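You operate a simulated robot arm through the tools that you are given. There is no shell and no other tool. Be economical: measure what you need, move in short steps, check, and stop when the job is done.

The job below is to be done with a simulated two-armed robot. You get a single attempt, and the scene is never put back.

TASK
Wipe the grit off the grey mat; fit it in the open drawer.
Fine: teal pad, put back; blue parts tray between the drawer's cleats, mat flat beside it, drawer shut. Set down upright: teal pad. What is to be rubbed or washed off counts as gone when no trace of it is left.
Where things are to end (x, y in the base frame): grey mat within 0.06 m of [0.44, 0.3].
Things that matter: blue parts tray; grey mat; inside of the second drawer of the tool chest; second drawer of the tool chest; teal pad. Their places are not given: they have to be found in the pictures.

The check looks at the end state, three seconds after you hand in, the way a careful person would. Anything else that was tipped, shoved, dropped, spilled or broken makes it a failure.

THE ROBOT
Two 7-joint arms with fingered hands on one trunk that stands fixed in place. Base frame: the origin is at the foot of the trunk, x ahead of it, y to its left, z up; the work surface is at about z = 0.714. Readings come in m, degrees, newtons and seconds.
The left shoulder is at [0.07, 0.154, 1.272], the right one opposite. With the tool pointing down near the work surface each hand reaches from about 0.1 to 0.78 m from the base axis, measured 20 degrees to its own side. Payload 3.9 kg a hand.
The tool frame of a hand sits at the grasp point between the pads (the TCP): z along the fingers, y along the line on which they close. The tips reach 0.03 m beyond it. The gripper opens to 0.104 m. The gripper's body begins 0.035 m behind the TCP. The gripper is a hand of 4 fingers: y runs from the thumb to the fingers, the wrist lies at [-0.017, -0.104, -0.178] in the tool frame, and closing takes about 1.5 s.
Orientation is that of the tool frame in the base frame, as a unit quaternion [x, y, z, w]. With the fingers straight down and the wrist toward the robot, the tool's x, y and z point along [0, 1, 0], [1, 0, 0] and [0, 0, -1] of the base frame.

THE INTERFACE
- The arms move only by the tool nudge_tool. It takes "left_rows", "right_rows" or both (then of equal length, played together; a hand with none holds still); each is a list of rows, each a list of 6 numbers: the shift along the base's x, y, z in units of 400 mm (1.0 is 400 mm), then the turn, a rotation vector about the base's x, y, z in units of 60 degrees (1.0 is 60 degrees). In form: [[x, y, z, wx, wy, wz], ...]. A call has 1 to 20 rows; each row is the pose to reach, as a shift and turn from the pose commanded when the call began. "left_jaw" and "right_jaw" are, for a hand that has rows, the opening, from 0 (shut) to 1 (fully open), set as the call begins (left out, the last holds). A call with a number of a shift or a turn outside -1 to 1 is refused whole. A row lasts 0.2 s, in which the tool goes at most 0.05 m and 8.6 degrees; a call with a longer step from one row to the next is refused whole, and so is a gripper value outside its range. A pose out of reach is approached as far as the arm can. The call stops where the force on the tool passes 40 N (or 10 N more than at its start, if that is more) or the arm is blocked; 0.2 s more then pass. The fingers move at their own pace (about 0.072 m/s each) and stop on an object; they squeeze with about 32 N. The grip force told is the motor's: it shows also when the fingers shut on nothing. Time passes only in rows, and 0.2 s behind the last, so rows that repeat a pose let the fingers close. The reply holds the time, the measured pose of the TCP, the force on the tool along the base axes, the opening and the grip force, in the units named above and with some noise, with the torque about the TCP (base axes, N m) and any sound that the robot's microphone picked up.
- Cameras (640 x 400 px; columns grow to the right, rows downward): "scene" is now at [0.1151, 0.0378, 1.4791]; the picture's right is [0.46, -0.89, 0.00], its down [-0.69, -0.36, -0.63] and it looks along [0.56, 0.29, -0.77] (base axes); focal length 287 px, centre (320, 200). "left" rides on the left gripper at [-0.066, -0.09, -0.126] in its tool frame; the picture's right is [-0.78, -0.30, 0.56], its down [0.57, -0.70, 0.42] and it looks along [0.26, 0.65, 0.71] (tool axes); focal length 275 px, centre (320, 200). "right" rides on the right gripper at [0.066, -0.09, -0.126] in its tool frame; the picture's right is [-0.78, 0.30, -0.56], its down [-0.57, -0.70, 0.42] and it looks along [-0.26, 0.65, 0.71] (tool axes); focal length 275 px, centre (320, 200).
- camera(camera): a new picture of that camera. The clock stands still meanwhile.
- lift_body(by): slides the trunk up (or, below 0, down) by that many m; the arms and the scene camera ride with it, the base frame stays. It gives what a move gives, with no picture.
- set_fingers(index, middle, ring, thumb_bend, thumb_turn, hand): sets how far each is bent, from 0 (flat) to 1 (curled in); at 0.3 the hand is open as for a grip, at 0.7 the pads meet at the TCP. One left out holds its place. A second passes; each finger stops where it meets its share of the squeeze, and holds until it gets a number again. A gripper value or a shape takes the hand back. It gives what a move gives, with no picture; readings hold the bend of each and the force on the fingers (four entries, about 0 where the hand has none), thumb and palm. thumb_turn goes from beside the hand (0) to across from the fingers (1), as for a grip.
- set_grasp(shape, hand): the hand has 4 fingers and takes this shape, open, in about a second: jaw (thumb against the fingers, like two jaws); tri (thumb and two fingers); tip (a fingertip pinch); poke (one finger out to press); point (the index stretched); flat (the hand flat); cup (the hand cupped); fist (a fist). The gripper value then closes the fingers along that shape, each until it touches; the sizes above hold for jaw. It gives what a move gives, with no picture.
- aim_head(pan, tilt): turns the head with the scene camera to pan (to the left, within 86 degrees either way) and tilt (down, from -29 to 69), counted from straight ahead of the robot. It gives what a move gives.
- pixel_to_xyz(camera, pixels): there is no depth. For up to 12 entries [column, row, z] of the newest picture of that camera ("zoom" is the newest enlarged one), the place [x, y] in the base frame at which the ray of that pixel passes the height z, good to about 0.002 m. The clock stands still meanwhile.
- inspect(camera, box): a new picture of the part [left, top, right, bottom] of that camera's present view, enlarged. The clock stands still meanwhile.
- job_done(): hands the job in; it is judged then, once.

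Go step by step. Measure first, check grasps and placings, and put right what went wrong. The budget is 80 turns and 48 pictures, counting those below and the enlarged ones. Unless the task says otherwise, let go and move clear before handing in, and close with one line.

The tools are called after "Request:" as name(argument=value, ...) on one line, values as JSON. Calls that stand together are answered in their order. nudge_tool: Moves the arms, as the interface text tells. Its arguments: {"type":"object","properties":{"left_rows":{"type":"array"},"left_jaw":{"type":"number"},"right_rows":{"type":"array"},"right_jaw":{"type":"number"}},"required":[]} The other tools are called the same way: lift_body (by) slides the trunk up or down; set_grasp (shape, hand) gives the hand a shape; set_fingers (index, middle, ring, thumb_bend, thumb_turn, hand) moves the fingers one by one; aim_head (pan, tilt) turns the head that bears the scene camera; camera (camera) takes a picture; pixel_to_xyz (camera, pixels) gives the place at which the rays of pixels pass given heights; inspect (camera, box) takes an enlarged picture of a part of a camera's view; job_done () hands the job in.

At the start:

```text
clock: 0.0
left_ee_pos: [0.3635, 0.4611, 1.1948]
left_tool_rot: [0.707, 0.708, 0.0, 0.001]
left_ft_force: [0.6, 0.1, -0.3]
left_moment: [-0.02, 0.02, 0.0]
left_width: 0.1037
left_grasp_force: 0.2
left_shape: jaw
left_bend: [0.3, 0.3, 0.3, 0.3, 0.97]
left_finger forces: [0.0, 0.0, 0.0, 0.0, 0.1, 0.0]
right_ee_pos: [0.5015, 0.0758, 1.1957]
right_tool_rot: [0.707, 0.707, 0.0, 0.0]
right_ft_force: [0.0, -0.1, 0.5]
right_moment: [-0.02, -0.02, 0.0]
right_width: 0.1032
right_grasp_force: 0.0
right_shape: jaw
right_bend: [0.3, 0.3, 0.3, 0.3, 0.97]
right_finger forces: [0.0, 0.1, 0.0, 0.0, 0.0, 0.0]
trunk travel left (down, up): [-0.725, 0.215]
head pan, tilt: [27.6, 50.7]
```

scene: 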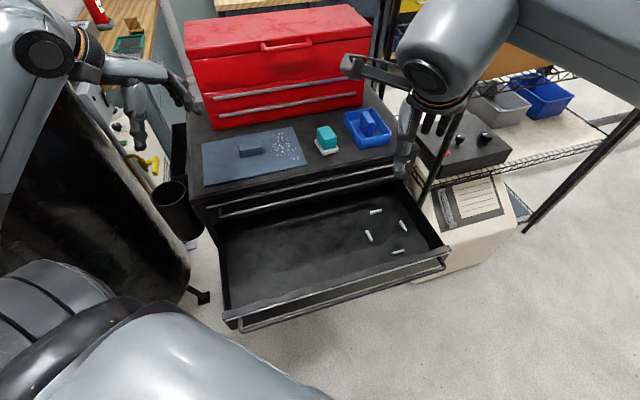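
right: 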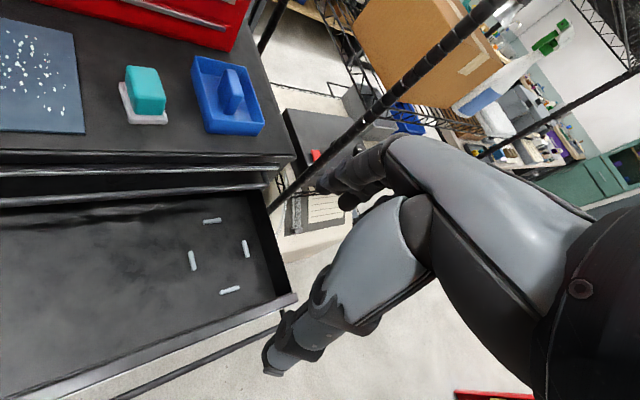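
left: 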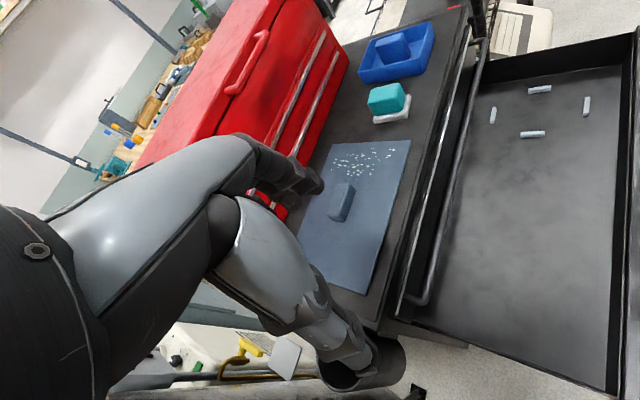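

The scene shows the mat (around 250,155) with grit near (285,145), teal pad on a white dish (327,138), blue tray (367,128), and four cleats in the open drawer around (385,232). I'll enlarge and measure.

Request:
inspect(camera="scene", box=[190, 90, 450, 340])

Request:
pixel_to_xyz(camera="scene", pixels=[[203, 187, 0.714], [307, 164, 0.714], [283, 127, 0.714], [202, 142, 0.714], [250, 151, 0.74], [327, 135, 0.75], [368, 122, 0.75], [314, 145, 0.714], [325, 156, 0.714], [341, 149, 0.714], [386, 140, 0.714], [358, 148, 0.714]])

Request:
pixel_to_xyz(camera="scene", pixels=[[376, 212, 0.55], [403, 226, 0.55], [368, 236, 0.55], [398, 252, 0.55], [228, 318, 0.6], [448, 250, 0.6], [238, 325, 0.6], [440, 265, 0.6], [215, 222, 0.6], [400, 182, 0.6], [230, 305, 0.55], [432, 247, 0.55]])

```text
1.60 times, centred on (320, 215) of scene
```

zoom: 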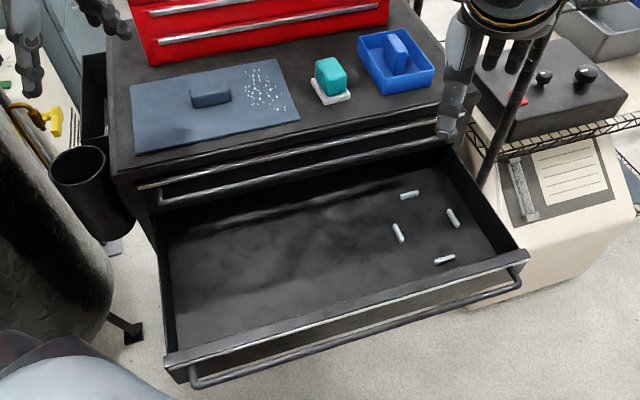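

```text
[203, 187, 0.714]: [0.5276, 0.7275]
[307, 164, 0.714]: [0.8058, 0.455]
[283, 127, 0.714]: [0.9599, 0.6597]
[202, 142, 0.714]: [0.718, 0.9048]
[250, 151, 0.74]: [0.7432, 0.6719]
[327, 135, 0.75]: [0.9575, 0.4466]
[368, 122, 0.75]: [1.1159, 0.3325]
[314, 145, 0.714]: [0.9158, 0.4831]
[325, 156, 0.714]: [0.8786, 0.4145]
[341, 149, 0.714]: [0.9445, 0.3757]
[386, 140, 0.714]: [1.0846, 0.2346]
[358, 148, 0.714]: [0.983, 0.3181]
```

```text
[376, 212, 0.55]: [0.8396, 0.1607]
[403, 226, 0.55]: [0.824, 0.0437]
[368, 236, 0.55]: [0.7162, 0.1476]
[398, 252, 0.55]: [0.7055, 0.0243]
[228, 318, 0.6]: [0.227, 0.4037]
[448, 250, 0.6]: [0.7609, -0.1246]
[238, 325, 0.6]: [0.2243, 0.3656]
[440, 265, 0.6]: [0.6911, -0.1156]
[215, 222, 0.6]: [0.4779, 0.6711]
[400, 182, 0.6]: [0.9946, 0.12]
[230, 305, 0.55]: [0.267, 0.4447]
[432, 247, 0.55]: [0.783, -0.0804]
```

Places at z=0.714 seem too far out, so the chest top may be higher. I'll triangulate using the hand cameras.

Request:
pixel_to_xyz(camera="right", pixels=[[146, 88, 0.714], [146, 88, 0.9], [85, 131, 0.714], [85, 131, 0.9], [264, 122, 0.714], [264, 122, 0.9], [245, 249, 0.55], [245, 249, 0.8], [193, 261, 0.55], [193, 261, 0.8], [297, 295, 0.6], [297, 295, 0.8]])

Request:
pixel_to_xyz(camera="left", pixels=[[385, 98, 0.714], [385, 98, 0.9], [410, 141, 0.714], [410, 141, 0.9], [365, 295, 0.714], [365, 295, 0.9], [533, 134, 0.55], [533, 134, 0.8], [540, 89, 0.55], [540, 89, 0.8]])

Request:
pixel_to_xyz(camera="scene", pixels=[[327, 135, 0.9], [307, 164, 0.9], [203, 187, 0.9], [403, 226, 0.8], [368, 236, 0.8], [448, 250, 0.8], [228, 318, 0.8]])

```text
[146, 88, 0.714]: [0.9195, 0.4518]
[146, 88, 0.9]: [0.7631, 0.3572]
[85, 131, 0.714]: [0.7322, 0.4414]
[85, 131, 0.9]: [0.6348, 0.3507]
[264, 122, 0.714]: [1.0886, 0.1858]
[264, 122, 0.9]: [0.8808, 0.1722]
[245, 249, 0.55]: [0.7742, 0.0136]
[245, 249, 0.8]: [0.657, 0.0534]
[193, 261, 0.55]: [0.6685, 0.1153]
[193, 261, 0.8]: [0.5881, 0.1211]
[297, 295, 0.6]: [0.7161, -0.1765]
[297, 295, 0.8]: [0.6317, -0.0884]
```

```text
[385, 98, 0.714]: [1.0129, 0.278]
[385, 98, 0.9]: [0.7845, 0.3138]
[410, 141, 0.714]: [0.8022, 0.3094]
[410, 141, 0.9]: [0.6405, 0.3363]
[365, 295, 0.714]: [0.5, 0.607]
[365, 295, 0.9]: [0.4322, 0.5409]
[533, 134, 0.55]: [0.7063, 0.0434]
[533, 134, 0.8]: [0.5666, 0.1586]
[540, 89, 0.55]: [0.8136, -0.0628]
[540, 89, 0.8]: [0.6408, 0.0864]
```

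```text
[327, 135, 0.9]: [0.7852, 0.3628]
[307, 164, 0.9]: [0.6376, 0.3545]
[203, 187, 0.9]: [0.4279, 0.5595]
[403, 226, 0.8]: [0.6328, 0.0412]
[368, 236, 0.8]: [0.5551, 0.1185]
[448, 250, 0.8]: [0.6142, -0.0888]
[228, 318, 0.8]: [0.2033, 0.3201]
```

Triangulation says the chest top is at z≈0.925 and the drawer floor at z≈0.714. I'll remeasure at those heights.

Request:
pixel_to_xyz(camera="scene", pixels=[[203, 187, 0.925], [307, 164, 0.925], [283, 127, 0.925], [202, 142, 0.925], [237, 156, 0.93], [264, 152, 0.93], [314, 145, 0.925], [325, 156, 0.925], [341, 149, 0.925], [358, 148, 0.925], [391, 140, 0.925], [343, 123, 0.925]])

Request:
pixel_to_xyz(camera="scene", pixels=[[370, 213, 0.718], [382, 211, 0.718], [401, 221, 0.718], [406, 230, 0.718], [366, 231, 0.718], [371, 241, 0.718], [392, 253, 0.718], [405, 250, 0.718], [230, 307, 0.714], [436, 246, 0.714], [205, 200, 0.925], [405, 163, 0.925]])

Request:
inspect(camera="right", box=[0, 0, 320, 400])

Request:
inspect(camera="left", box=[290, 0, 500, 300])

```text
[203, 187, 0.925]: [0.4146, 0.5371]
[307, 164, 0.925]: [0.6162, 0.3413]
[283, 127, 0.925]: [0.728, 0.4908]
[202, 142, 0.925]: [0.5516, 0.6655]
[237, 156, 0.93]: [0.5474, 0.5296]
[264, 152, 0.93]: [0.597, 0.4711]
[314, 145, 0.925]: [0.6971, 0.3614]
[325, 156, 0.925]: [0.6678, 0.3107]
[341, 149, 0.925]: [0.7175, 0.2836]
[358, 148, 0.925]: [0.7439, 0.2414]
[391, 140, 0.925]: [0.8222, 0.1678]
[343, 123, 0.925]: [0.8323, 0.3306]
```

```text
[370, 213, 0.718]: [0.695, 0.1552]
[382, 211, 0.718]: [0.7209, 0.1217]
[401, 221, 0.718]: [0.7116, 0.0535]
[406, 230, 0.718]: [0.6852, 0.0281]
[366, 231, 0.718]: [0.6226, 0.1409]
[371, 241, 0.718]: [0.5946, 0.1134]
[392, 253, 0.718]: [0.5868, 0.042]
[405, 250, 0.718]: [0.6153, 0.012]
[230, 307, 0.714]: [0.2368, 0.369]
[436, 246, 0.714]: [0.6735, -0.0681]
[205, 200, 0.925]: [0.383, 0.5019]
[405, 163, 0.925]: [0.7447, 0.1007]
```

```text
1.00 times, centred on (160, 200) of right (not enlarged: the box is as wide or as high as the picture)
```

zoom: 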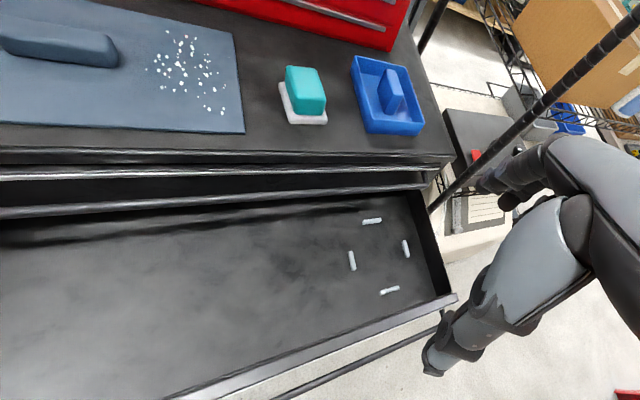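

```text
1.33 times, centred on (395, 150) of left
```

zoom: 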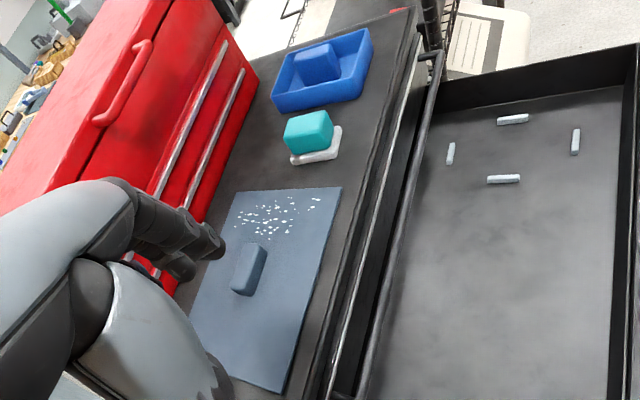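

The chest is turned 45°; cleats enclose a nest near (0.66,0.085). I need closer detail of the tray, pad and mat handle.

Request:
inspect(camera="right", box=[100, 40, 290, 160])

Request:
inspect(camera="scene", box=[195, 90, 405, 220])

```text
3.33 times, centred on (195, 100) of right
```

zoom: 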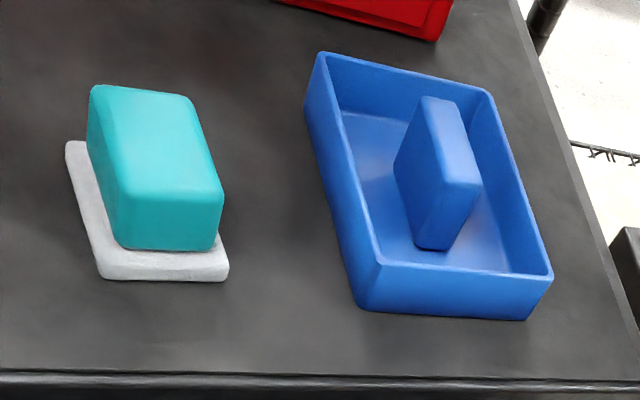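

```text
3.05 times, centred on (300, 155) of scene
```

zoom: 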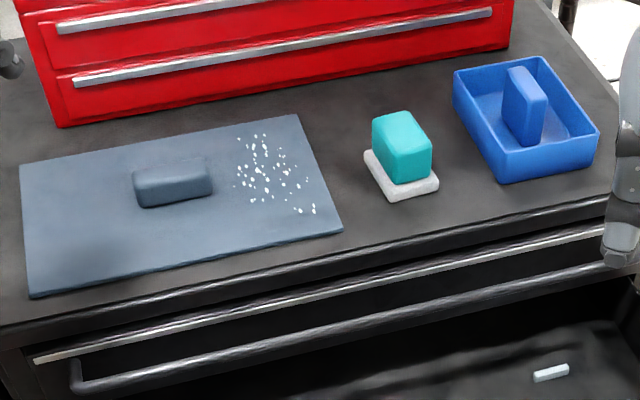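

Fin on the tray is thin across u, long along v. Measuring the tray, pad, mat block and grit in the scene zoom.

Request:
pixel_to_xyz(camera="zoom", pixels=[[503, 184, 0.925], [593, 162, 0.925], [455, 102, 0.925], [501, 152, 0.95], [599, 131, 0.95], [543, 57, 0.95], [455, 72, 0.95], [529, 145, 0.93], [541, 139, 0.93], [530, 105, 0.98], [548, 97, 0.98], [510, 70, 0.98]])

Request:
pixel_to_xyz(camera="zoom", pixels=[[392, 201, 0.925], [439, 187, 0.925], [364, 155, 0.93], [398, 184, 0.935], [432, 176, 0.935], [400, 152, 0.975], [432, 142, 0.975], [373, 119, 0.975], [410, 110, 0.975], [314, 213, 0.927], [235, 190, 0.927], [262, 133, 0.927]])

Request:
pixel_to_xyz(camera="zoom", pixels=[[30, 298, 0.925], [343, 231, 0.925], [298, 115, 0.927], [20, 165, 0.927], [141, 208, 0.928], [212, 193, 0.928], [132, 172, 0.955], [203, 159, 0.955], [140, 188, 0.955], [510, 50, 0.925], [60, 126, 0.925], [340, 395, 0.8]])

Request:
pixel_to_xyz(camera="right", pixels=[[208, 133, 0.925], [257, 135, 0.925], [212, 119, 0.95], [264, 121, 0.95], [195, 56, 0.95], [243, 67, 0.95], [231, 96, 0.98], [240, 96, 0.98], [226, 69, 0.98], [137, 99, 0.975], [163, 99, 0.975], [129, 66, 0.975]])

```text
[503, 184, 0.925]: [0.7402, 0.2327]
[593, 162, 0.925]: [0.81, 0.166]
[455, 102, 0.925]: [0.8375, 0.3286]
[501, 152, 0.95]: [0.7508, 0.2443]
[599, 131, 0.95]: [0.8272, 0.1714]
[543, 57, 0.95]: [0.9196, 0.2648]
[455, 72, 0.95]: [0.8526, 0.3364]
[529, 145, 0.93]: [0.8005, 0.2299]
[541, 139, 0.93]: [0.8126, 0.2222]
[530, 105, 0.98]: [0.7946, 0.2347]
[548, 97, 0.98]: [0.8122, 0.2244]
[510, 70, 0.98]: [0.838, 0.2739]
```

```text
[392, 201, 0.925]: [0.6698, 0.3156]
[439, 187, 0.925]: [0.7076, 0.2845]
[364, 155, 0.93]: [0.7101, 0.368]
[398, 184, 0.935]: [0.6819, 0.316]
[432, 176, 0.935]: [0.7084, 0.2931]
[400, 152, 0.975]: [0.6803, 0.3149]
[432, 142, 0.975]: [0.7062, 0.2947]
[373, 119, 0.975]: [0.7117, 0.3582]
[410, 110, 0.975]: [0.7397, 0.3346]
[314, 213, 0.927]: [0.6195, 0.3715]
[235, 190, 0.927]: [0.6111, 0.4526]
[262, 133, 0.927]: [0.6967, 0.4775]
```

```text
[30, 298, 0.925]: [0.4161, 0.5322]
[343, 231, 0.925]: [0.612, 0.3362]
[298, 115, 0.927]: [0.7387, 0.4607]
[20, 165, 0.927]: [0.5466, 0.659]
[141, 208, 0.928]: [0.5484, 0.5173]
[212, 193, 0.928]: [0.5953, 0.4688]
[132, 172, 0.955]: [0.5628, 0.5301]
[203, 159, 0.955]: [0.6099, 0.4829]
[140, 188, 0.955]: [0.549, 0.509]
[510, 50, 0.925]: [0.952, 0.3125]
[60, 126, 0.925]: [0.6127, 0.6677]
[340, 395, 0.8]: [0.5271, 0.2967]
```

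```text
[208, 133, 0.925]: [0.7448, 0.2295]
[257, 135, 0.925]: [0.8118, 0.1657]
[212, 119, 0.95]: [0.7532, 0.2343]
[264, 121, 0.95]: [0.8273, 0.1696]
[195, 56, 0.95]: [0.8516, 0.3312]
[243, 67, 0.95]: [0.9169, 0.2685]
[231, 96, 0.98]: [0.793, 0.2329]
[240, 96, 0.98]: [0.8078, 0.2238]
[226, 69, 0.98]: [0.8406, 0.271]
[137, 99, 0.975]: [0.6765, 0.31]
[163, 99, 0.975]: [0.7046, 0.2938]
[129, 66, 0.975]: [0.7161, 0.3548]
```

Geometry is consistent: pad centre (0.709,0.324), top z≈0.975; tray fin (0.824,0.248), top ≈0.98; mat centre (0.578,0.498) with its block top ≈0.955. I'll move the right arm clear and bring the left hand above the pad, yawed 45° so it closes along the chest's depth.

Request:
nudge_tool(left_rows=[[0.108, -0.043, -0.03, 0, 0, 0.094], [0.216, -0.085, -0.06, 0, 0, 0.188], [0.324, -0.128, -0.09, 0, 0, 0.281], [0.432, -0.171, -0.119, 0, 0, 0.375], [0.54, -0.213, -0.148, 0, 0, 0.469], [0.648, -0.256, -0.178, 0, 0, 0.563], [0.756, -0.299, -0.208, 0, 0, 0.656], [0.864, -0.3415, -0.2375, 0, 0, 0.75]], right_rows=[[-0.047, -0.094, 0, 0, 0, 0], [-0.094, -0.188, 0, 0, 0, 0], [-0.14, -0.281, 0, 0, 0, 0], [-0.188, -0.375, 0, 0, 0, 0], [-0.234, -0.469, 0, 0, 0, 0], [-0.281, -0.563, 0, 0, 0, 0], [-0.328, -0.656, 0, 0, 0, 0], [-0.375, -0.75, 0, 0, 0, 0]])

Request:
camera(camera="left")

Request:
camera(camera="scene")

```text
clock: 1.8
left_ee_pos: [0.708, 0.3251, 1.1013]
left_tool_rot: [0.381, 0.925, 0.0, 0.0]
left_ft_force: [0.4, 0.0, -0.9]
left_moment: [-0.04, 0.02, -0.01]
left_width: 0.1036
left_grasp_force: 0.2
left_shape: jaw
left_bend: [0.3, 0.3, 0.3, 0.3, 0.97]
left_finger forces: [0.0, 0.0, 0.0, 0.0, 0.1, 0.0]
right_ee_pos: [0.3737, -0.2148, 1.1965]
right_tool_rot: [0.705, 0.71, -0.001, 0.0]
right_ft_force: [-0.1, 0.6, -0.3]
right_moment: [0.01, -0.02, 0.0]
right_width: 0.1037
right_grasp_force: 0.0
right_shape: jaw
right_bend: [0.3, 0.3, 0.3, 0.3, 0.97]
right_finger forces: [0.1, 0.1, 0.0, 0.1, 0.1, 0.0]
right hand out of reach, approached as far as the arm can: row 8
trunk travel left (down, up): [-0.725, 0.215]
head pan, tilt: [27.6, 50.7]
```

```text
39 pictures are left
```

left: 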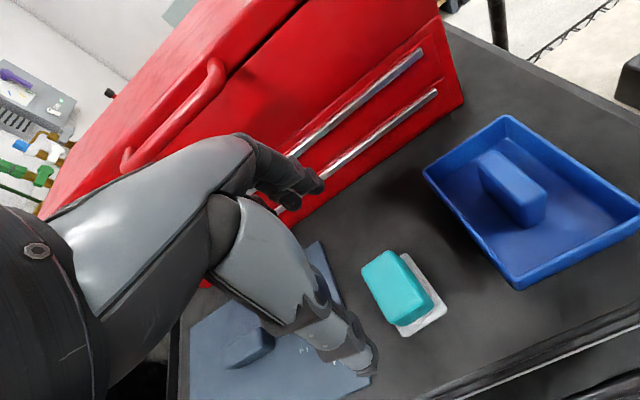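

```text
38 pictures are left
```

scene: 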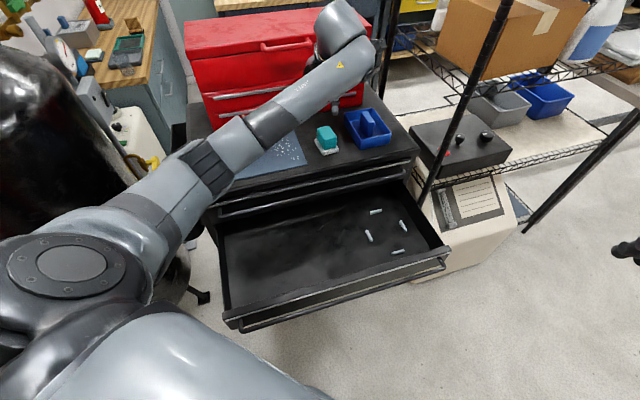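

The left hand is above the pad. I'll zoom from the left camera to refine the pad and tray positions.

Request:
inspect(camera="left", box=[340, 100, 640, 350])

```text
1.60 times, centred on (490, 225) of left
```

zoom: 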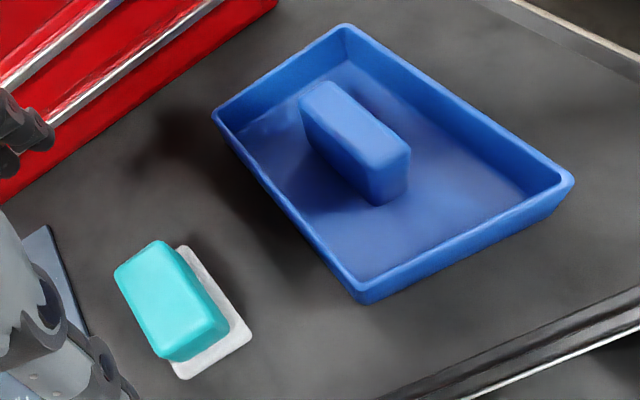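

Request:
pixel_to_xyz(camera="zoom", pixels=[[114, 272, 0.975], [160, 241, 0.975], [216, 318, 0.975], [165, 355, 0.975], [168, 362, 0.935], [228, 322, 0.935], [183, 380, 0.925], [252, 333, 0.925]])

Request:
pixel_to_xyz(camera="zoom", pixels=[[300, 100, 0.98], [325, 82, 0.98], [410, 150, 0.98], [370, 166, 0.98], [213, 112, 0.96], [345, 25, 0.96], [574, 180, 0.96], [361, 294, 0.96], [363, 303, 0.925], [378, 205, 0.93], [409, 186, 0.93]])

```text
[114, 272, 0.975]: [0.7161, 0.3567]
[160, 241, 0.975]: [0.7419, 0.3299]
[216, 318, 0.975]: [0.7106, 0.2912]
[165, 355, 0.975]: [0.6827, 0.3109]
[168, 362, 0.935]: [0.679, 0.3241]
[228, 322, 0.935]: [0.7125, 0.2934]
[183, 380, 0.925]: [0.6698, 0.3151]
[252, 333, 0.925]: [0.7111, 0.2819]
```

```text
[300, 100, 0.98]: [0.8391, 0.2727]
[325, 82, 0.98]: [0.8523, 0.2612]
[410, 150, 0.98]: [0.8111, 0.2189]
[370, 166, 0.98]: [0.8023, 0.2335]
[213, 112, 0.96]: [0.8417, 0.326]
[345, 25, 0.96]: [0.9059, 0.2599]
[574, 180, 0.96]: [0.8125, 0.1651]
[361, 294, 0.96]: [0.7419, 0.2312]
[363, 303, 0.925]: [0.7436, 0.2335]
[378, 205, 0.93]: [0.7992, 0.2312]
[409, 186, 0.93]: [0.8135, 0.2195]
```

Pad centre is (0.713,0.322). I'll descend so the tips straddle it lengthwise, then close.

Request:
nudge_tool(left_rows=[[0.009, -0.006, -0.1, 0, 0, 0], [0.009, -0.006, -0.2, 0, 0, 0], [0.009, -0.006, -0.27, 0, 0, 0], [0.009, -0.006, -0.32, 0, 0, 0], [0.009, -0.006, -0.32, 0, 0, 0]], left_jaw=1.0)

Request:
camera(camera="left")

```text
clock: 3.0
left_ee_pos: [0.7136, 0.3214, 0.9708]
left_tool_rot: [0.383, 0.924, 0.0, 0.001]
left_ft_force: [-0.1, -0.2, 0.5]
left_moment: [0.0, -0.02, -0.02]
left_width: 0.1038
left_grasp_force: 0.1
left_shape: jaw
left_bend: [0.3, 0.3, 0.3, 0.3, 0.97]
left_finger forces: [0.0, 0.0, 0.0, 0.0, 0.0, 0.0]
right_ee_pos: [0.3749, -0.2163, 1.1965]
right_tool_rot: [0.706, 0.708, -0.001, 0.001]
right_ft_force: [0.5, 0.1, 0.4]
right_moment: [0.02, -0.02, 0.0]
right_width: 0.1038
right_grasp_force: 0.1
right_shape: jaw
right_bend: [0.3, 0.3, 0.3, 0.3, 0.97]
right_finger forces: [0.0, 0.0, 0.1, 0.1, 0.1, 0.0]
trunk travel left (down, up): [-0.725, 0.215]
head pan, tilt: [27.6, 50.7]
```

```text
36 pictures are left
```

left: 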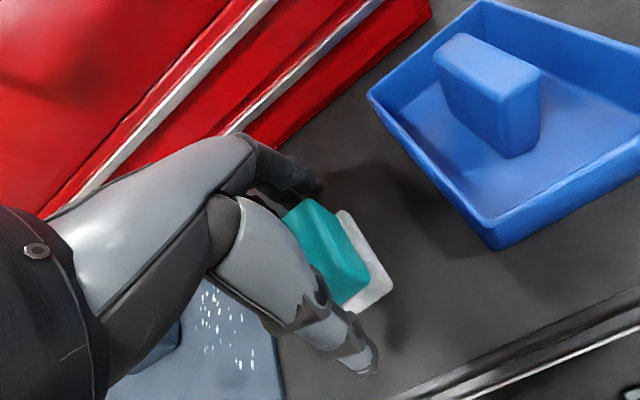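

The pad sits between thumb and fingers. Closing, then lifting slightly.

Request:
nudge_tool(left_rows=[[0, 0, 0, 0, 0, 0], [0, 0, 0, 0, 0, 0], [0, 0, 0, 0, 0, 0], [0, 0, 0, 0, 0, 0], [0, 0, 0, 0, 0, 0], [0, 0, 0, 0, 0, 0], [0, 0, 0, 0, 0, 0], [0, 0, 0, 0, 0, 0], [0, 0, 0.05, 0, 0, 0], [0, 0, 0.1, 0, 0, 0], [0, 0, 0.15, 0, 0, 0]], left_jaw=0.0)

Request:
camera(camera="left")

```text
clock: 5.4
left_ee_pos: [0.7118, 0.3199, 1.0328]
left_tool_rot: [0.383, 0.924, 0.0, 0.0]
left_ft_force: [0.6, -0.1, -0.6]
left_moment: [-0.03, 0.02, 0.01]
left_width: 0.0537
left_grasp_force: 32.1
left_shape: jaw
left_bend: [0.73, 0.43, 0.47, 0.68, 1.0]
left_finger forces: [16.6, 10.7, 0.7, 0.0, 27.9, 0.0]
right_ee_pos: [0.3726, -0.218, 1.1965]
right_tool_rot: [0.706, 0.708, 0.0, 0.0]
right_ft_force: [0.3, -0.2, -1.1]
right_moment: [0.03, 0.01, -0.01]
right_width: 0.1036
right_grasp_force: 0.1
right_shape: jaw
right_bend: [0.3, 0.3, 0.3, 0.3, 0.97]
right_finger forces: [0.0, 0.0, 0.0, 0.0, 0.0, 0.0]
trunk travel left (down, up): [-0.725, 0.215]
head pan, tilt: [27.6, 50.7]
```

```text
35 pictures are left
```

left: 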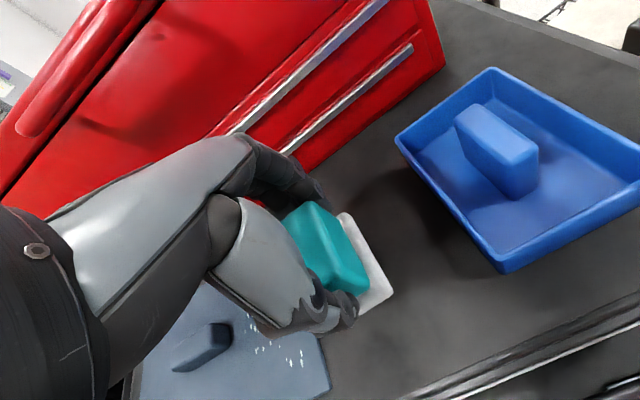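

The grip holds (width 0.054), but the white dish seems to be in the same relative spot. I'll check whether it came up with the pad.

Request:
inspect(camera="left", box=[220, 160, 460, 350])

Request:
inspect(camera="scene", box=[240, 60, 400, 190])

```text
2.11 times, centred on (340, 255) of left
```

zoom: 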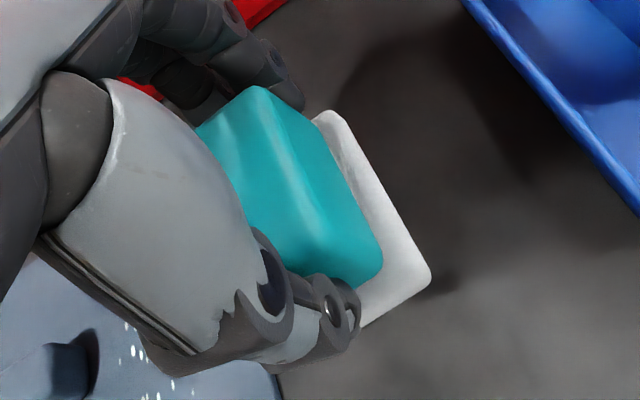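

```text
3.08 times, centred on (320, 125) of scene
```

zoom: 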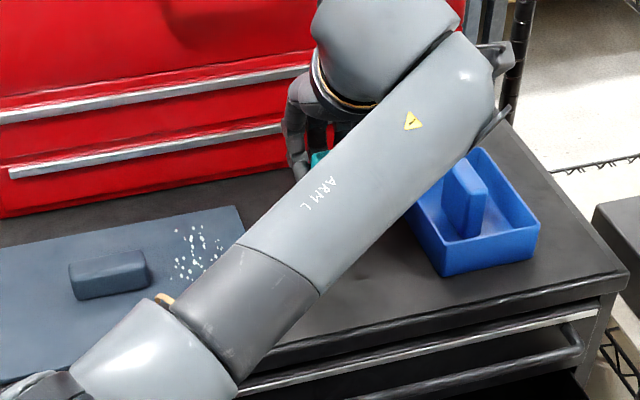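

Request:
pixel_to_xyz(camera="left", pixels=[[393, 293, 0.93], [345, 213, 0.93], [393, 293, 0.993], [345, 213, 0.993], [365, 308, 0.93], [365, 308, 0.993]])

```text
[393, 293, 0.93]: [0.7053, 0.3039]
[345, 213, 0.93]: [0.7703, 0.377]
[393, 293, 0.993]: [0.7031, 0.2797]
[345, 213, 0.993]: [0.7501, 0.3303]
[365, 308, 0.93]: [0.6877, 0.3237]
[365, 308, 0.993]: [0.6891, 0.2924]
```

The white sole is clearly part of the pad (it rose with it to z≈0.99), so the pad wipes on its white face. I'll carry it over the front-right of the grit (u 0.185, v 0.705) and come down close to the mat.

Request:
nudge_tool(left_rows=[[-0.105, 0.057, 0, 0, 0, 0], [-0.209, 0.114, 0, 0, 0, 0], [-0.209, 0.114, -0.07, 0, 0, 0], [-0.209, 0.114, -0.12, 0, 0, 0], [-0.209, 0.114, -0.136, 0, 0, 0], [-0.209, 0.114, -0.136, 0, 0, 0]])

Request:
nudge_tool(left_rows=[[0, 0, -0.004, 0, 0, 0], [0, 0, -0.004, 0, 0, 0]])

Request:
nudge_tool(left_rows=[[0, 0, -0.004, 0, 0, 0], [0, 0, -0.004, 0, 0, 0]])

```text
clock: 6.8
left_ee_pos: [0.6305, 0.3654, 0.9785]
left_tool_rot: [0.382, 0.924, 0.0, 0.0]
left_ft_force: [0.1, 0.0, -1.1]
left_moment: [-0.01, 0.01, 0.01]
left_width: 0.0542
left_grasp_force: 31.9
left_shape: jaw
left_bend: [0.73, 0.43, 0.47, 0.68, 1.0]
left_finger forces: [16.6, 11.0, 0.5, 0.0, 28.1, 0.1]
right_ee_pos: [0.374, -0.2181, 1.1964]
right_tool_rot: [0.707, 0.708, -0.001, 0.001]
right_ft_force: [0.0, 0.6, 0.2]
right_moment: [-0.01, -0.06, -0.01]
right_width: 0.1037
right_grasp_force: 0.0
right_shape: jaw
right_bend: [0.3, 0.3, 0.3, 0.3, 0.97]
right_finger forces: [0.0, 0.0, 0.0, 0.1, 0.0, 0.1]
trunk travel left (down, up): [-0.725, 0.215]
head pan, tilt: [27.6, 50.7]
```

```text
clock: 7.4
left_ee_pos: [0.629, 0.3667, 0.9779]
left_tool_rot: [0.383, 0.924, 0.001, 0.0]
left_ft_force: [1.1, 0.4, 2.9]
left_moment: [0.06, -0.05, -0.03]
left_width: 0.054
left_grasp_force: 32.5
left_shape: jaw
left_bend: [0.73, 0.43, 0.47, 0.68, 1.0]
left_finger forces: [16.9, 11.3, 0.5, 0.0, 28.1, 0.0]
right_ee_pos: [0.3735, -0.2171, 1.1978]
right_tool_rot: [0.706, 0.708, -0.001, -0.001]
right_ft_force: [0.2, 0.0, -0.2]
right_moment: [-0.01, -0.01, -0.01]
right_width: 0.1036
right_grasp_force: 0.0
right_shape: jaw
right_bend: [0.3, 0.3, 0.3, 0.3, 0.97]
right_finger forces: [0.0, 0.0, 0.1, 0.0, 0.1, 0.0]
trunk travel left (down, up): [-0.725, 0.215]
head pan, tilt: [27.6, 50.7]
```

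```text
clock: 8.0
left_ee_pos: [0.6291, 0.3666, 0.977]
left_tool_rot: [0.383, 0.924, 0.001, 0.002]
left_ft_force: [3.4, 2.0, 8.3]
left_moment: [0.04, -0.09, 0.01]
left_width: 0.0541
left_grasp_force: 32.5
left_shape: jaw
left_bend: [0.73, 0.43, 0.47, 0.68, 1.0]
left_finger forces: [18.5, 12.2, 0.4, 0.1, 28.7, 0.0]
right_ee_pos: [0.3728, -0.2174, 1.1966]
right_tool_rot: [0.707, 0.707, 0.0, 0.001]
right_ft_force: [-0.5, 0.9, 0.4]
right_moment: [-0.03, -0.02, -0.01]
right_width: 0.1038
right_grasp_force: 0.1
right_shape: jaw
right_bend: [0.3, 0.3, 0.3, 0.3, 0.97]
right_finger forces: [0.0, 0.1, 0.0, 0.0, 0.0, 0.2]
trunk travel left (down, up): [-0.725, 0.215]
head pan, tilt: [27.6, 50.7]
```

Contact with about 8 N. Now wiping in three strips along the depth.

Request:
nudge_tool(left_rows=[[0.049, 0.049, 0, 0, 0, 0], [0.097, 0.097, 0, 0, 0, 0], [0.146, 0.146, 0, 0, 0, 0], [0.1945, 0.1945, 0, 0, 0, 0], [0.1505, 0.2385, 0, 0, 0, 0], [0.102, 0.19, 0, 0, 0, 0], [0.053, 0.141, 0, 0, 0, 0], [0.005, 0.093, 0, 0, 0, 0], [-0.044, 0.044, 0, 0, 0, 0], [-0.088, 0.088, 0, 0, 0, 0], [-0.039, 0.137, 0, 0, 0, 0], [0.01, 0.186, 0, 0, 0, 0], [0.058, 0.234, 0, 0, 0, 0], [0.1065, 0.2825, 0, 0, 0, 0]])

Request:
camera(camera="left")

Request:
camera(camera="scene")

```text
clock: 11.0
left_ee_pos: [0.6715, 0.4793, 0.9776]
left_tool_rot: [0.383, 0.924, 0.001, 0.0]
left_ft_force: [-3.6, -1.9, 4.8]
left_moment: [-0.04, 0.03, 0.03]
left_width: 0.0539
left_grasp_force: 31.7
left_shape: jaw
left_bend: [0.74, 0.43, 0.47, 0.68, 1.0]
left_finger forces: [17.4, 10.6, 0.1, 0.0, 31.7, 0.1]
right_ee_pos: [0.3723, -0.2174, 1.1981]
right_tool_rot: [0.706, 0.708, 0.0, 0.001]
right_ft_force: [-0.2, 0.2, 0.0]
right_moment: [-0.02, 0.01, -0.03]
right_width: 0.1036
right_grasp_force: 0.0
right_shape: jaw
right_bend: [0.3, 0.3, 0.3, 0.3, 0.97]
right_finger forces: [0.1, 0.0, 0.1, 0.0, 0.0, 0.0]
trunk travel left (down, up): [-0.725, 0.215]
head pan, tilt: [27.6, 50.7]
```

```text
32 pictures are left
```

left: 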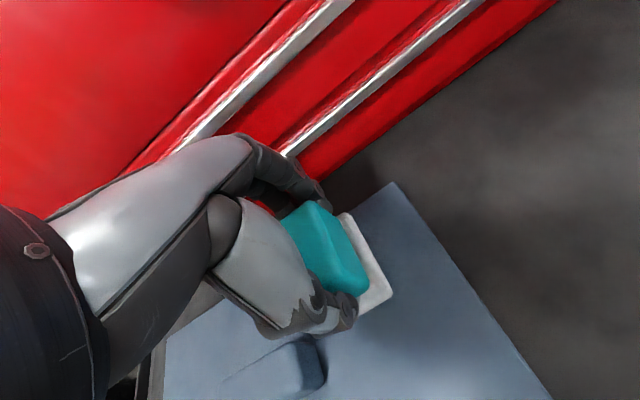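

```text
31 pictures are left
```

scene: 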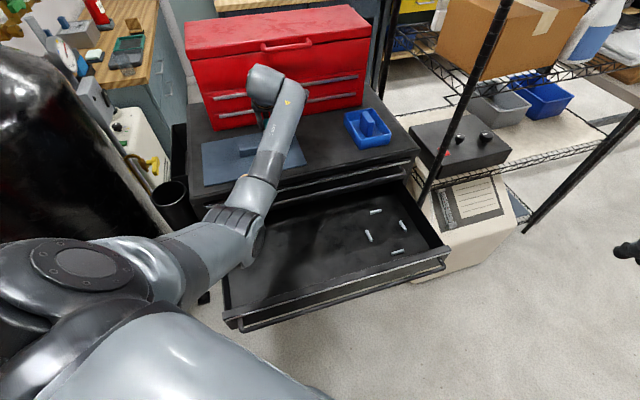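

The visible mat looks clean. I'll lift, carry back above the pad's place, and check the mat before setting it down.

Request:
nudge_tool(left_rows=[[0, 0, 0.08, 0, 0, 0], [0, 0, 0.15, 0, 0, 0], [0.026, -0.099, 0.15, 0, 0, 0], [0.051, -0.198, 0.15, 0, 0, 0], [0.077, -0.297, 0.15, 0, 0, 0], [0.1025, -0.3965, 0.15, 0, 0, 0], [0.1025, -0.3965, 0.15, 0, 0, 0]])

Request:
inspect(camera="left", box=[130, 250, 350, 400])

Request:
inspect(camera="scene", box=[190, 100, 350, 200])

```text
clock: 12.6
left_ee_pos: [0.7125, 0.3229, 1.0326]
left_tool_rot: [0.383, 0.924, 0.0, 0.0]
left_ft_force: [0.3, 0.7, -0.7]
left_moment: [0.0, -0.02, -0.02]
left_width: 0.0539
left_grasp_force: 32.2
left_shape: jaw
left_bend: [0.74, 0.43, 0.47, 0.68, 1.0]
left_finger forces: [18.4, 11.1, 0.1, 0.0, 29.6, 0.1]
right_ee_pos: [0.3739, -0.2172, 1.197]
right_tool_rot: [0.707, 0.708, -0.001, 0.001]
right_ft_force: [-0.2, -0.2, -0.4]
right_moment: [-0.02, -0.02, -0.02]
right_width: 0.1037
right_grasp_force: 0.0
right_shape: jaw
right_bend: [0.3, 0.3, 0.3, 0.3, 0.97]
right_finger forces: [0.0, 0.1, 0.0, 0.0, 0.0, 0.1]
trunk travel left (down, up): [-0.725, 0.215]
head pan, tilt: [27.6, 50.7]
```

```text
2.67 times, centred on (240, 325) of left
```

zoom: 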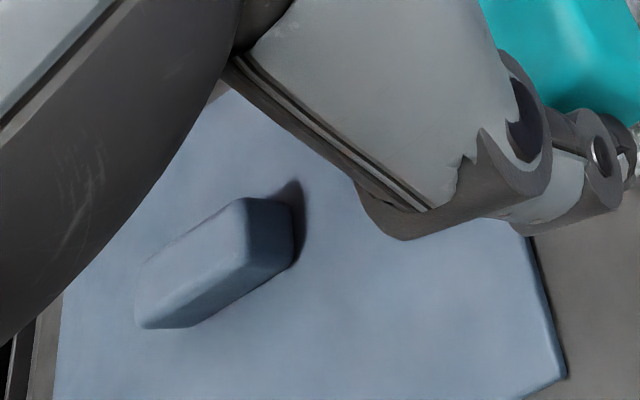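

```text
4.00 times, centred on (270, 150) of scene
```

zoom: 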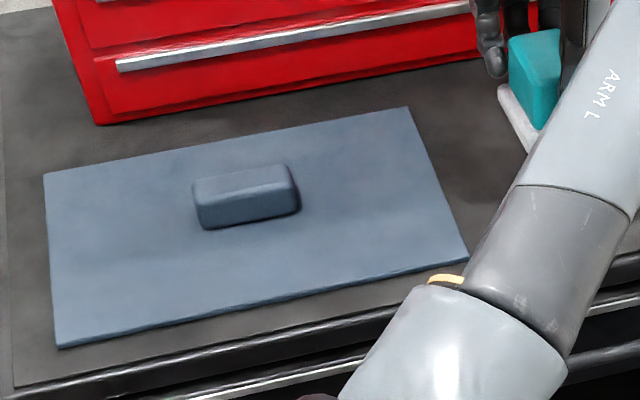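

The mat is spotless. Setting the pad back at its original spot.

Request:
nudge_tool(left_rows=[[0, 0, -0.07, 0, 0, 0], [0, 0, -0.13, 0, 0, 0], [0, 0, -0.153, 0, 0, 0], [0, 0, -0.153, 0, 0, 0]])

```text
clock: 13.6
left_ee_pos: [0.7119, 0.3214, 0.9748]
left_tool_rot: [0.382, 0.924, -0.001, 0.001]
left_ft_force: [-0.1, 0.4, -0.3]
left_moment: [0.01, 0.0, -0.04]
left_width: 0.0539
left_grasp_force: 32.0
left_shape: jaw
left_bend: [0.74, 0.43, 0.47, 0.68, 1.0]
left_finger forces: [18.5, 11.1, 0.1, 0.0, 29.6, 0.1]
right_ee_pos: [0.3736, -0.2173, 1.1961]
right_tool_rot: [0.706, 0.708, -0.001, -0.001]
right_ft_force: [0.2, -0.6, -0.5]
right_moment: [0.04, 0.0, -0.02]
right_width: 0.1037
right_grasp_force: 0.0
right_shape: jaw
right_bend: [0.3, 0.3, 0.3, 0.3, 0.97]
right_finger forces: [0.0, 0.0, 0.0, 0.0, 0.0, 0.1]
trunk travel left (down, up): [-0.725, 0.215]
head pan, tilt: [27.6, 50.7]
```

Request:
nudge_tool(left_rows=[[0, 0, -0.004, 0, 0, 0], [0, 0, -0.006, 0, 0, 0]])

Request:
nudge_tool(left_rows=[[0, 0, 0, 0, 0, 0], [0, 0, 0, 0, 0, 0], [0, 0, 0, 0, 0, 0], [0, 0, 0, 0, 0, 0], [0, 0, 0, 0, 0, 0], [0, 0, 0, 0, 0, 0], [0, 0, 0.05, 0, 0, 0], [0, 0, 0.15, 0, 0, 0], [0, 0, 0.25, 0, 0, 0], [0, 0, 0.3, 0, 0, 0]], left_jaw=1.0)

Request:
camera(camera="left")

```text
clock: 14.2
left_ee_pos: [0.7122, 0.3209, 0.9722]
left_tool_rot: [0.383, 0.924, 0.0, 0.0]
left_ft_force: [-0.8, 0.9, -0.7]
left_moment: [-0.04, 0.01, -0.02]
left_width: 0.054
left_grasp_force: 32.2
left_shape: jaw
left_bend: [0.74, 0.43, 0.47, 0.68, 1.0]
left_finger forces: [18.6, 11.1, 0.2, 0.0, 29.5, 0.0]
right_ee_pos: [0.3741, -0.2173, 1.1971]
right_tool_rot: [0.707, 0.707, -0.002, 0.0]
right_ft_force: [0.3, -0.4, -0.5]
right_moment: [0.01, -0.05, -0.02]
right_width: 0.1035
right_grasp_force: 0.1
right_shape: jaw
right_bend: [0.3, 0.3, 0.3, 0.3, 0.97]
right_finger forces: [0.0, 0.0, 0.1, 0.1, 0.1, 0.1]
trunk travel left (down, up): [-0.725, 0.215]
head pan, tilt: [27.6, 50.7]
```

```text
clock: 16.4
left_ee_pos: [0.7137, 0.3233, 1.0925]
left_tool_rot: [0.383, 0.924, 0.0, 0.0]
left_ft_force: [0.2, 0.3, -0.7]
left_moment: [0.0, 0.0, -0.03]
left_width: 0.1036
left_grasp_force: 0.1
left_shape: jaw
left_bend: [0.3, 0.3, 0.3, 0.3, 0.97]
left_finger forces: [0.2, 0.0, 0.0, 0.0, 0.0, 0.0]
right_ee_pos: [0.3748, -0.2162, 1.1976]
right_tool_rot: [0.706, 0.708, -0.002, 0.001]
right_ft_force: [-0.2, -0.4, 0.2]
right_moment: [-0.03, -0.04, -0.01]
right_width: 0.1035
right_grasp_force: 0.0
right_shape: jaw
right_bend: [0.3, 0.3, 0.3, 0.3, 0.97]
right_finger forces: [0.0, 0.0, 0.1, 0.1, 0.0, 0.0]
trunk travel left (down, up): [-0.725, 0.215]
head pan, tilt: [27.6, 50.7]
```

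```text
28 pictures are left
```

left: 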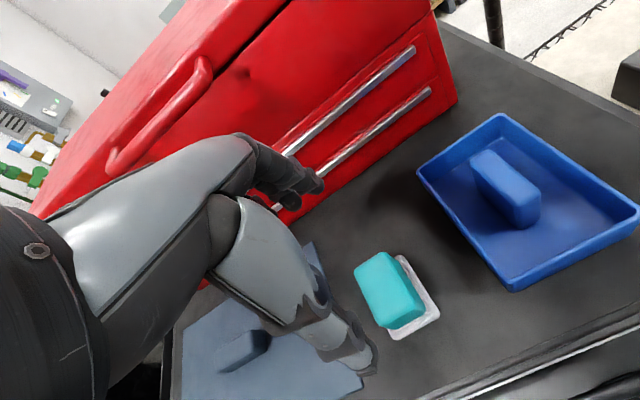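

The pad is back upright. Checking the mat's position from the last scene zoom.

Request:
pixel_to_xyz(camera="zoom", pixels=[[57, 347, 0.927], [468, 258, 0.927], [406, 106, 0.929], [44, 174, 0.929], [197, 206, 0.955], [298, 188, 0.955], [193, 183, 0.955], [290, 164, 0.955], [203, 229, 0.929], [299, 209, 0.929]])

```text
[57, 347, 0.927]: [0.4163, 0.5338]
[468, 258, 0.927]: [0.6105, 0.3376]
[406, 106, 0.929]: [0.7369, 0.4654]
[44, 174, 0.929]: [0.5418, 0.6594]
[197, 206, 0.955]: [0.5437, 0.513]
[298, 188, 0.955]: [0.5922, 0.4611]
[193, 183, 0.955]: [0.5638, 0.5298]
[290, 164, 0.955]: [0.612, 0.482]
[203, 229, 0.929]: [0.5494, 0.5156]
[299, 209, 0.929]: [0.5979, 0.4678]
```

Mat centre (0.577,0.498), unmoved. Moving the left hand down over its block, jaws across the narrow side.

Request:
nudge_tool(left_rows=[[-0.067, 0.087, 0, 0, 0, 0], [-0.135, 0.175, -0.04, 0, 0, 0], [-0.202, 0.262, -0.08, 0, 0, 0], [-0.27, 0.35, -0.12, 0, 0, 0], [-0.337, 0.437, -0.15, 0, 0, 0], [-0.337, 0.437, -0.25, 0, 0, 0], [-0.337, 0.437, -0.3, 0, 0, 0], [-0.337, 0.437, -0.318, 0, 0, 0], [-0.337, 0.437, -0.318, 0, 0, 0]])

Request:
camera(camera="left")

```text
clock: 18.4
left_ee_pos: [0.5769, 0.4961, 0.9637]
left_tool_rot: [0.382, 0.924, 0.0, 0.0]
left_ft_force: [-0.2, 0.5, -1.5]
left_moment: [-0.01, -0.02, -0.03]
left_width: 0.1037
left_grasp_force: 0.1
left_shape: jaw
left_bend: [0.3, 0.3, 0.3, 0.3, 0.97]
left_finger forces: [0.0, 0.0, 0.1, 0.0, 0.1, 0.1]
right_ee_pos: [0.3743, -0.2187, 1.1967]
right_tool_rot: [0.706, 0.709, -0.001, 0.0]
right_ft_force: [0.3, -0.6, 0.3]
right_moment: [-0.01, 0.02, 0.0]
right_width: 0.104
right_grasp_force: 0.1
right_shape: jaw
right_bend: [0.3, 0.3, 0.3, 0.3, 0.97]
right_finger forces: [0.0, 0.0, 0.0, 0.0, 0.0, 0.0]
trunk travel left (down, up): [-0.725, 0.215]
head pan, tilt: [27.6, 50.7]
```

```text
27 pictures are left
```

left: 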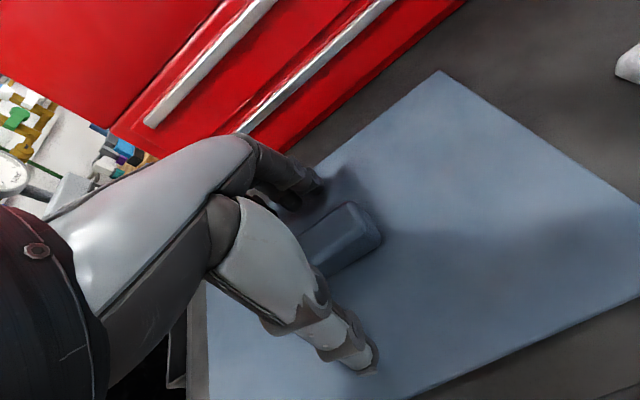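

The block lies between thumb and fingers. Closing and reading the grip before lifting.

Request:
nudge_tool(left_rows=[[0, 0, 0, 0, 0, 0], [0, 0, 0, 0, 0, 0], [0, 0, 0, 0, 0, 0], [0, 0, 0, 0, 0, 0], [0, 0, 0, 0, 0, 0], [0, 0, 0, 0, 0, 0], [0, 0, 0, 0, 0, 0], [0, 0, 0, 0, 0, 0], [0, 0, 0, 0, 0, 0]], left_jaw=0.0)

Request:
nudge_tool(left_rows=[[0, 0, 0.04, 0, 0, 0], [0, 0, 0.08, 0, 0, 0], [0, 0, 0.12, 0, 0, 0], [0, 0, 0.12, 0, 0, 0]])

Request:
camera(camera="scene")

Request:
camera(camera="left")

```text
clock: 20.4
left_ee_pos: [0.5773, 0.4968, 0.9632]
left_tool_rot: [0.383, 0.924, 0.0, -0.001]
left_ft_force: [-0.3, -0.6, -0.5]
left_moment: [-0.02, 0.0, -0.01]
left_width: 0.0231
left_grasp_force: 32.0
left_shape: jaw
left_bend: [0.73, 0.58, 0.56, 0.74, 1.0]
left_finger forces: [16.6, 8.4, 3.9, 0.0, 28.7, 0.1]
right_ee_pos: [0.3751, -0.2159, 1.1976]
right_tool_rot: [0.706, 0.708, -0.002, 0.001]
right_ft_force: [-0.9, 0.2, 0.0]
right_moment: [0.0, -0.01, 0.0]
right_width: 0.1039
right_grasp_force: 0.0
right_shape: jaw
right_bend: [0.3, 0.3, 0.3, 0.3, 0.97]
right_finger forces: [0.0, 0.0, 0.0, 0.0, 0.1, 0.0]
trunk travel left (down, up): [-0.725, 0.215]
head pan, tilt: [27.6, 50.7]
```

```text
clock: 21.4
left_ee_pos: [0.5776, 0.4954, 1.011]
left_tool_rot: [0.382, 0.924, 0.0, 0.0]
left_ft_force: [0.1, 0.8, -1.6]
left_moment: [0.02, 0.05, 0.01]
left_width: 0.0229
left_grasp_force: 32.5
left_shape: jaw
left_bend: [0.73, 0.58, 0.57, 0.74, 1.0]
left_finger forces: [16.8, 8.2, 3.9, 0.0, 28.8, 0.0]
right_ee_pos: [0.3751, -0.2168, 1.1967]
right_tool_rot: [0.707, 0.707, -0.002, 0.001]
right_ft_force: [0.0, -0.3, 0.3]
right_moment: [-0.02, 0.02, -0.01]
right_width: 0.1036
right_grasp_force: 0.1
right_shape: jaw
right_bend: [0.3, 0.3, 0.3, 0.3, 0.97]
right_finger forces: [0.0, 0.0, 0.0, 0.1, 0.0, 0.0]
trunk travel left (down, up): [-0.725, 0.215]
head pan, tilt: [27.6, 50.7]
```

```text
26 pictures are left
```

scene: 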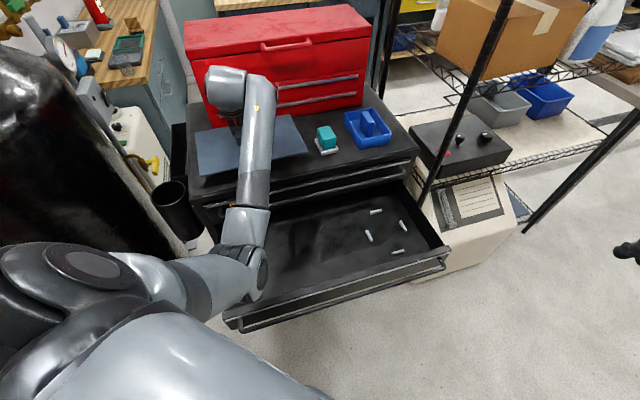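

```text
25 pictures are left
```

left: 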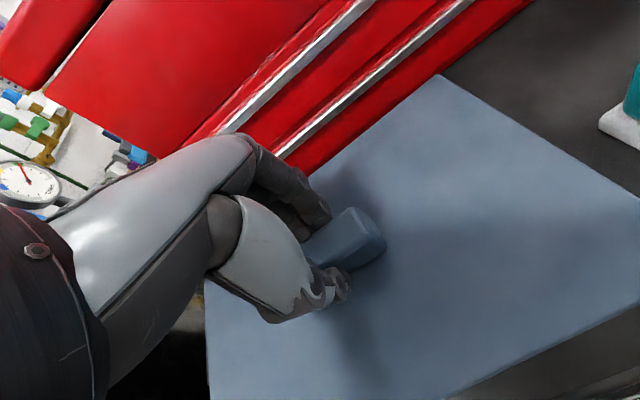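

The mat is held level and lifted. I'll measure the drawer's walls to pick a safe path and final spot.

Request:
pixel_to_xyz(camera="scene", pixels=[[225, 310, 0.755], [445, 247, 0.755], [445, 247, 0.79], [225, 310, 0.79], [227, 296, 0.714], [222, 240, 0.714], [432, 243, 0.714], [405, 195, 0.714], [275, 187, 0.85], [380, 166, 0.85], [275, 187, 0.9], [380, 166, 0.9]])

Request:
inspect(camera="scene", box=[260, 140, 460, 340])

Request:
inspect(camera="right", box=[0, 0, 640, 400])

```text
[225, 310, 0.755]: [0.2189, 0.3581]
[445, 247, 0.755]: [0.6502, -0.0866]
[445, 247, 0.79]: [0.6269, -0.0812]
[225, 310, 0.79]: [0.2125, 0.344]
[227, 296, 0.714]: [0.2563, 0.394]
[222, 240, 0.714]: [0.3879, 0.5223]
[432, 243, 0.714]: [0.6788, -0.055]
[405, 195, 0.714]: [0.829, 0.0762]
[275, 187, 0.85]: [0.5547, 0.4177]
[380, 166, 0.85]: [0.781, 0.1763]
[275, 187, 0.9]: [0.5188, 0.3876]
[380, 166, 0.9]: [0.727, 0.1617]
```

```text
2.00 times, centred on (360, 240) of scene
```

zoom: 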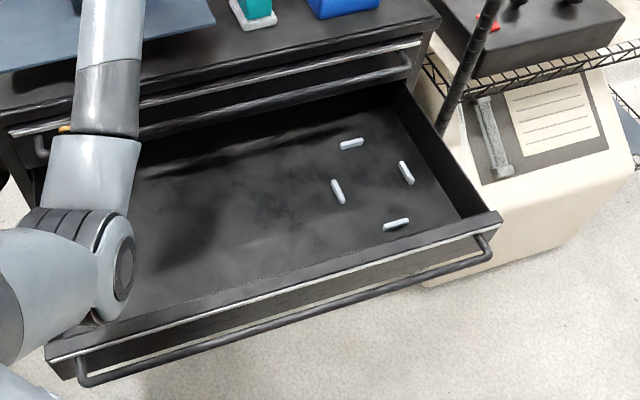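

```text
1.00 times, centred on (320, 200) of right (not enlarged: the box is as wide or as high as the picture)
```

zoom: 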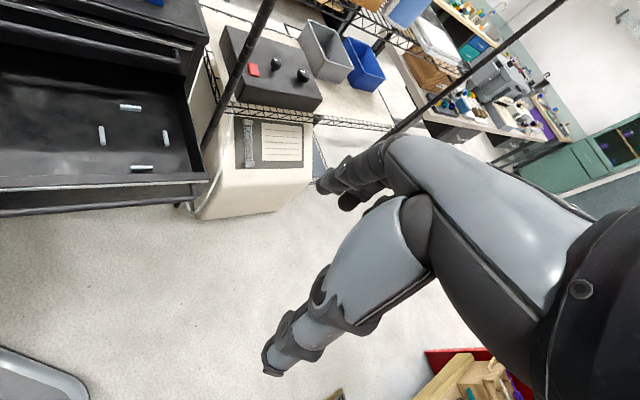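

Request:
pixel_to_xyz(camera="right", pixels=[[192, 47, 0.82], [192, 47, 0.88], [208, 174, 0.755], [206, 180, 0.755], [192, 171, 0.755], [125, 170, 0.72], [153, 165, 0.72], [120, 107, 0.72], [141, 108, 0.72]])

Request:
pixel_to_xyz(camera="scene", pixels=[[403, 178, 0.82], [403, 178, 0.88], [402, 166, 0.82], [402, 166, 0.88], [350, 189, 0.82], [350, 189, 0.88], [448, 247, 0.755], [386, 253, 0.72], [404, 160, 0.925]])

Request:
inspect(camera="right", box=[60, 0, 240, 220])

```text
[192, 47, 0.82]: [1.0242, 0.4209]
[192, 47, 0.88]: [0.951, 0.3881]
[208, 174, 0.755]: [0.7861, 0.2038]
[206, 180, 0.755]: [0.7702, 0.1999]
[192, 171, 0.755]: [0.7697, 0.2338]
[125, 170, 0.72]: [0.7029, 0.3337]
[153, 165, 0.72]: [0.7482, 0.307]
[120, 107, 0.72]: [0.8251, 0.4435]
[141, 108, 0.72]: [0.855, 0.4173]
```

```text
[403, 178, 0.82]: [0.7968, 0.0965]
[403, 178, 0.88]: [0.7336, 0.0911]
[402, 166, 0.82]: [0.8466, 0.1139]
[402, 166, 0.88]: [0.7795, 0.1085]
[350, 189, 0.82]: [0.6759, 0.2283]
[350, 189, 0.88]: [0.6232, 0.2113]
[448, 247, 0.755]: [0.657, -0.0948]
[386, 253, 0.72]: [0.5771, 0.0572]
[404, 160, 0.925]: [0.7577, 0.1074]
```

```text
1.82 times, centred on (150, 110) of right
```

zoom: 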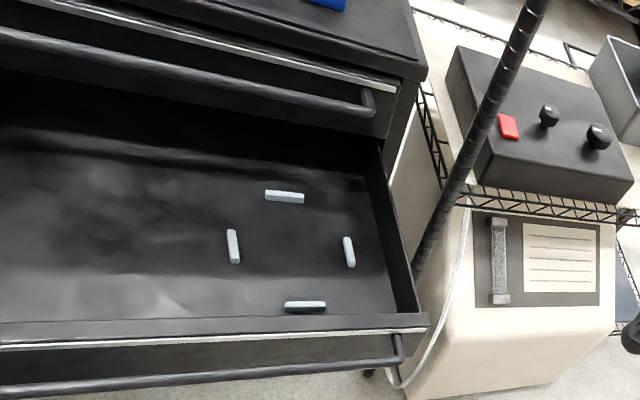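

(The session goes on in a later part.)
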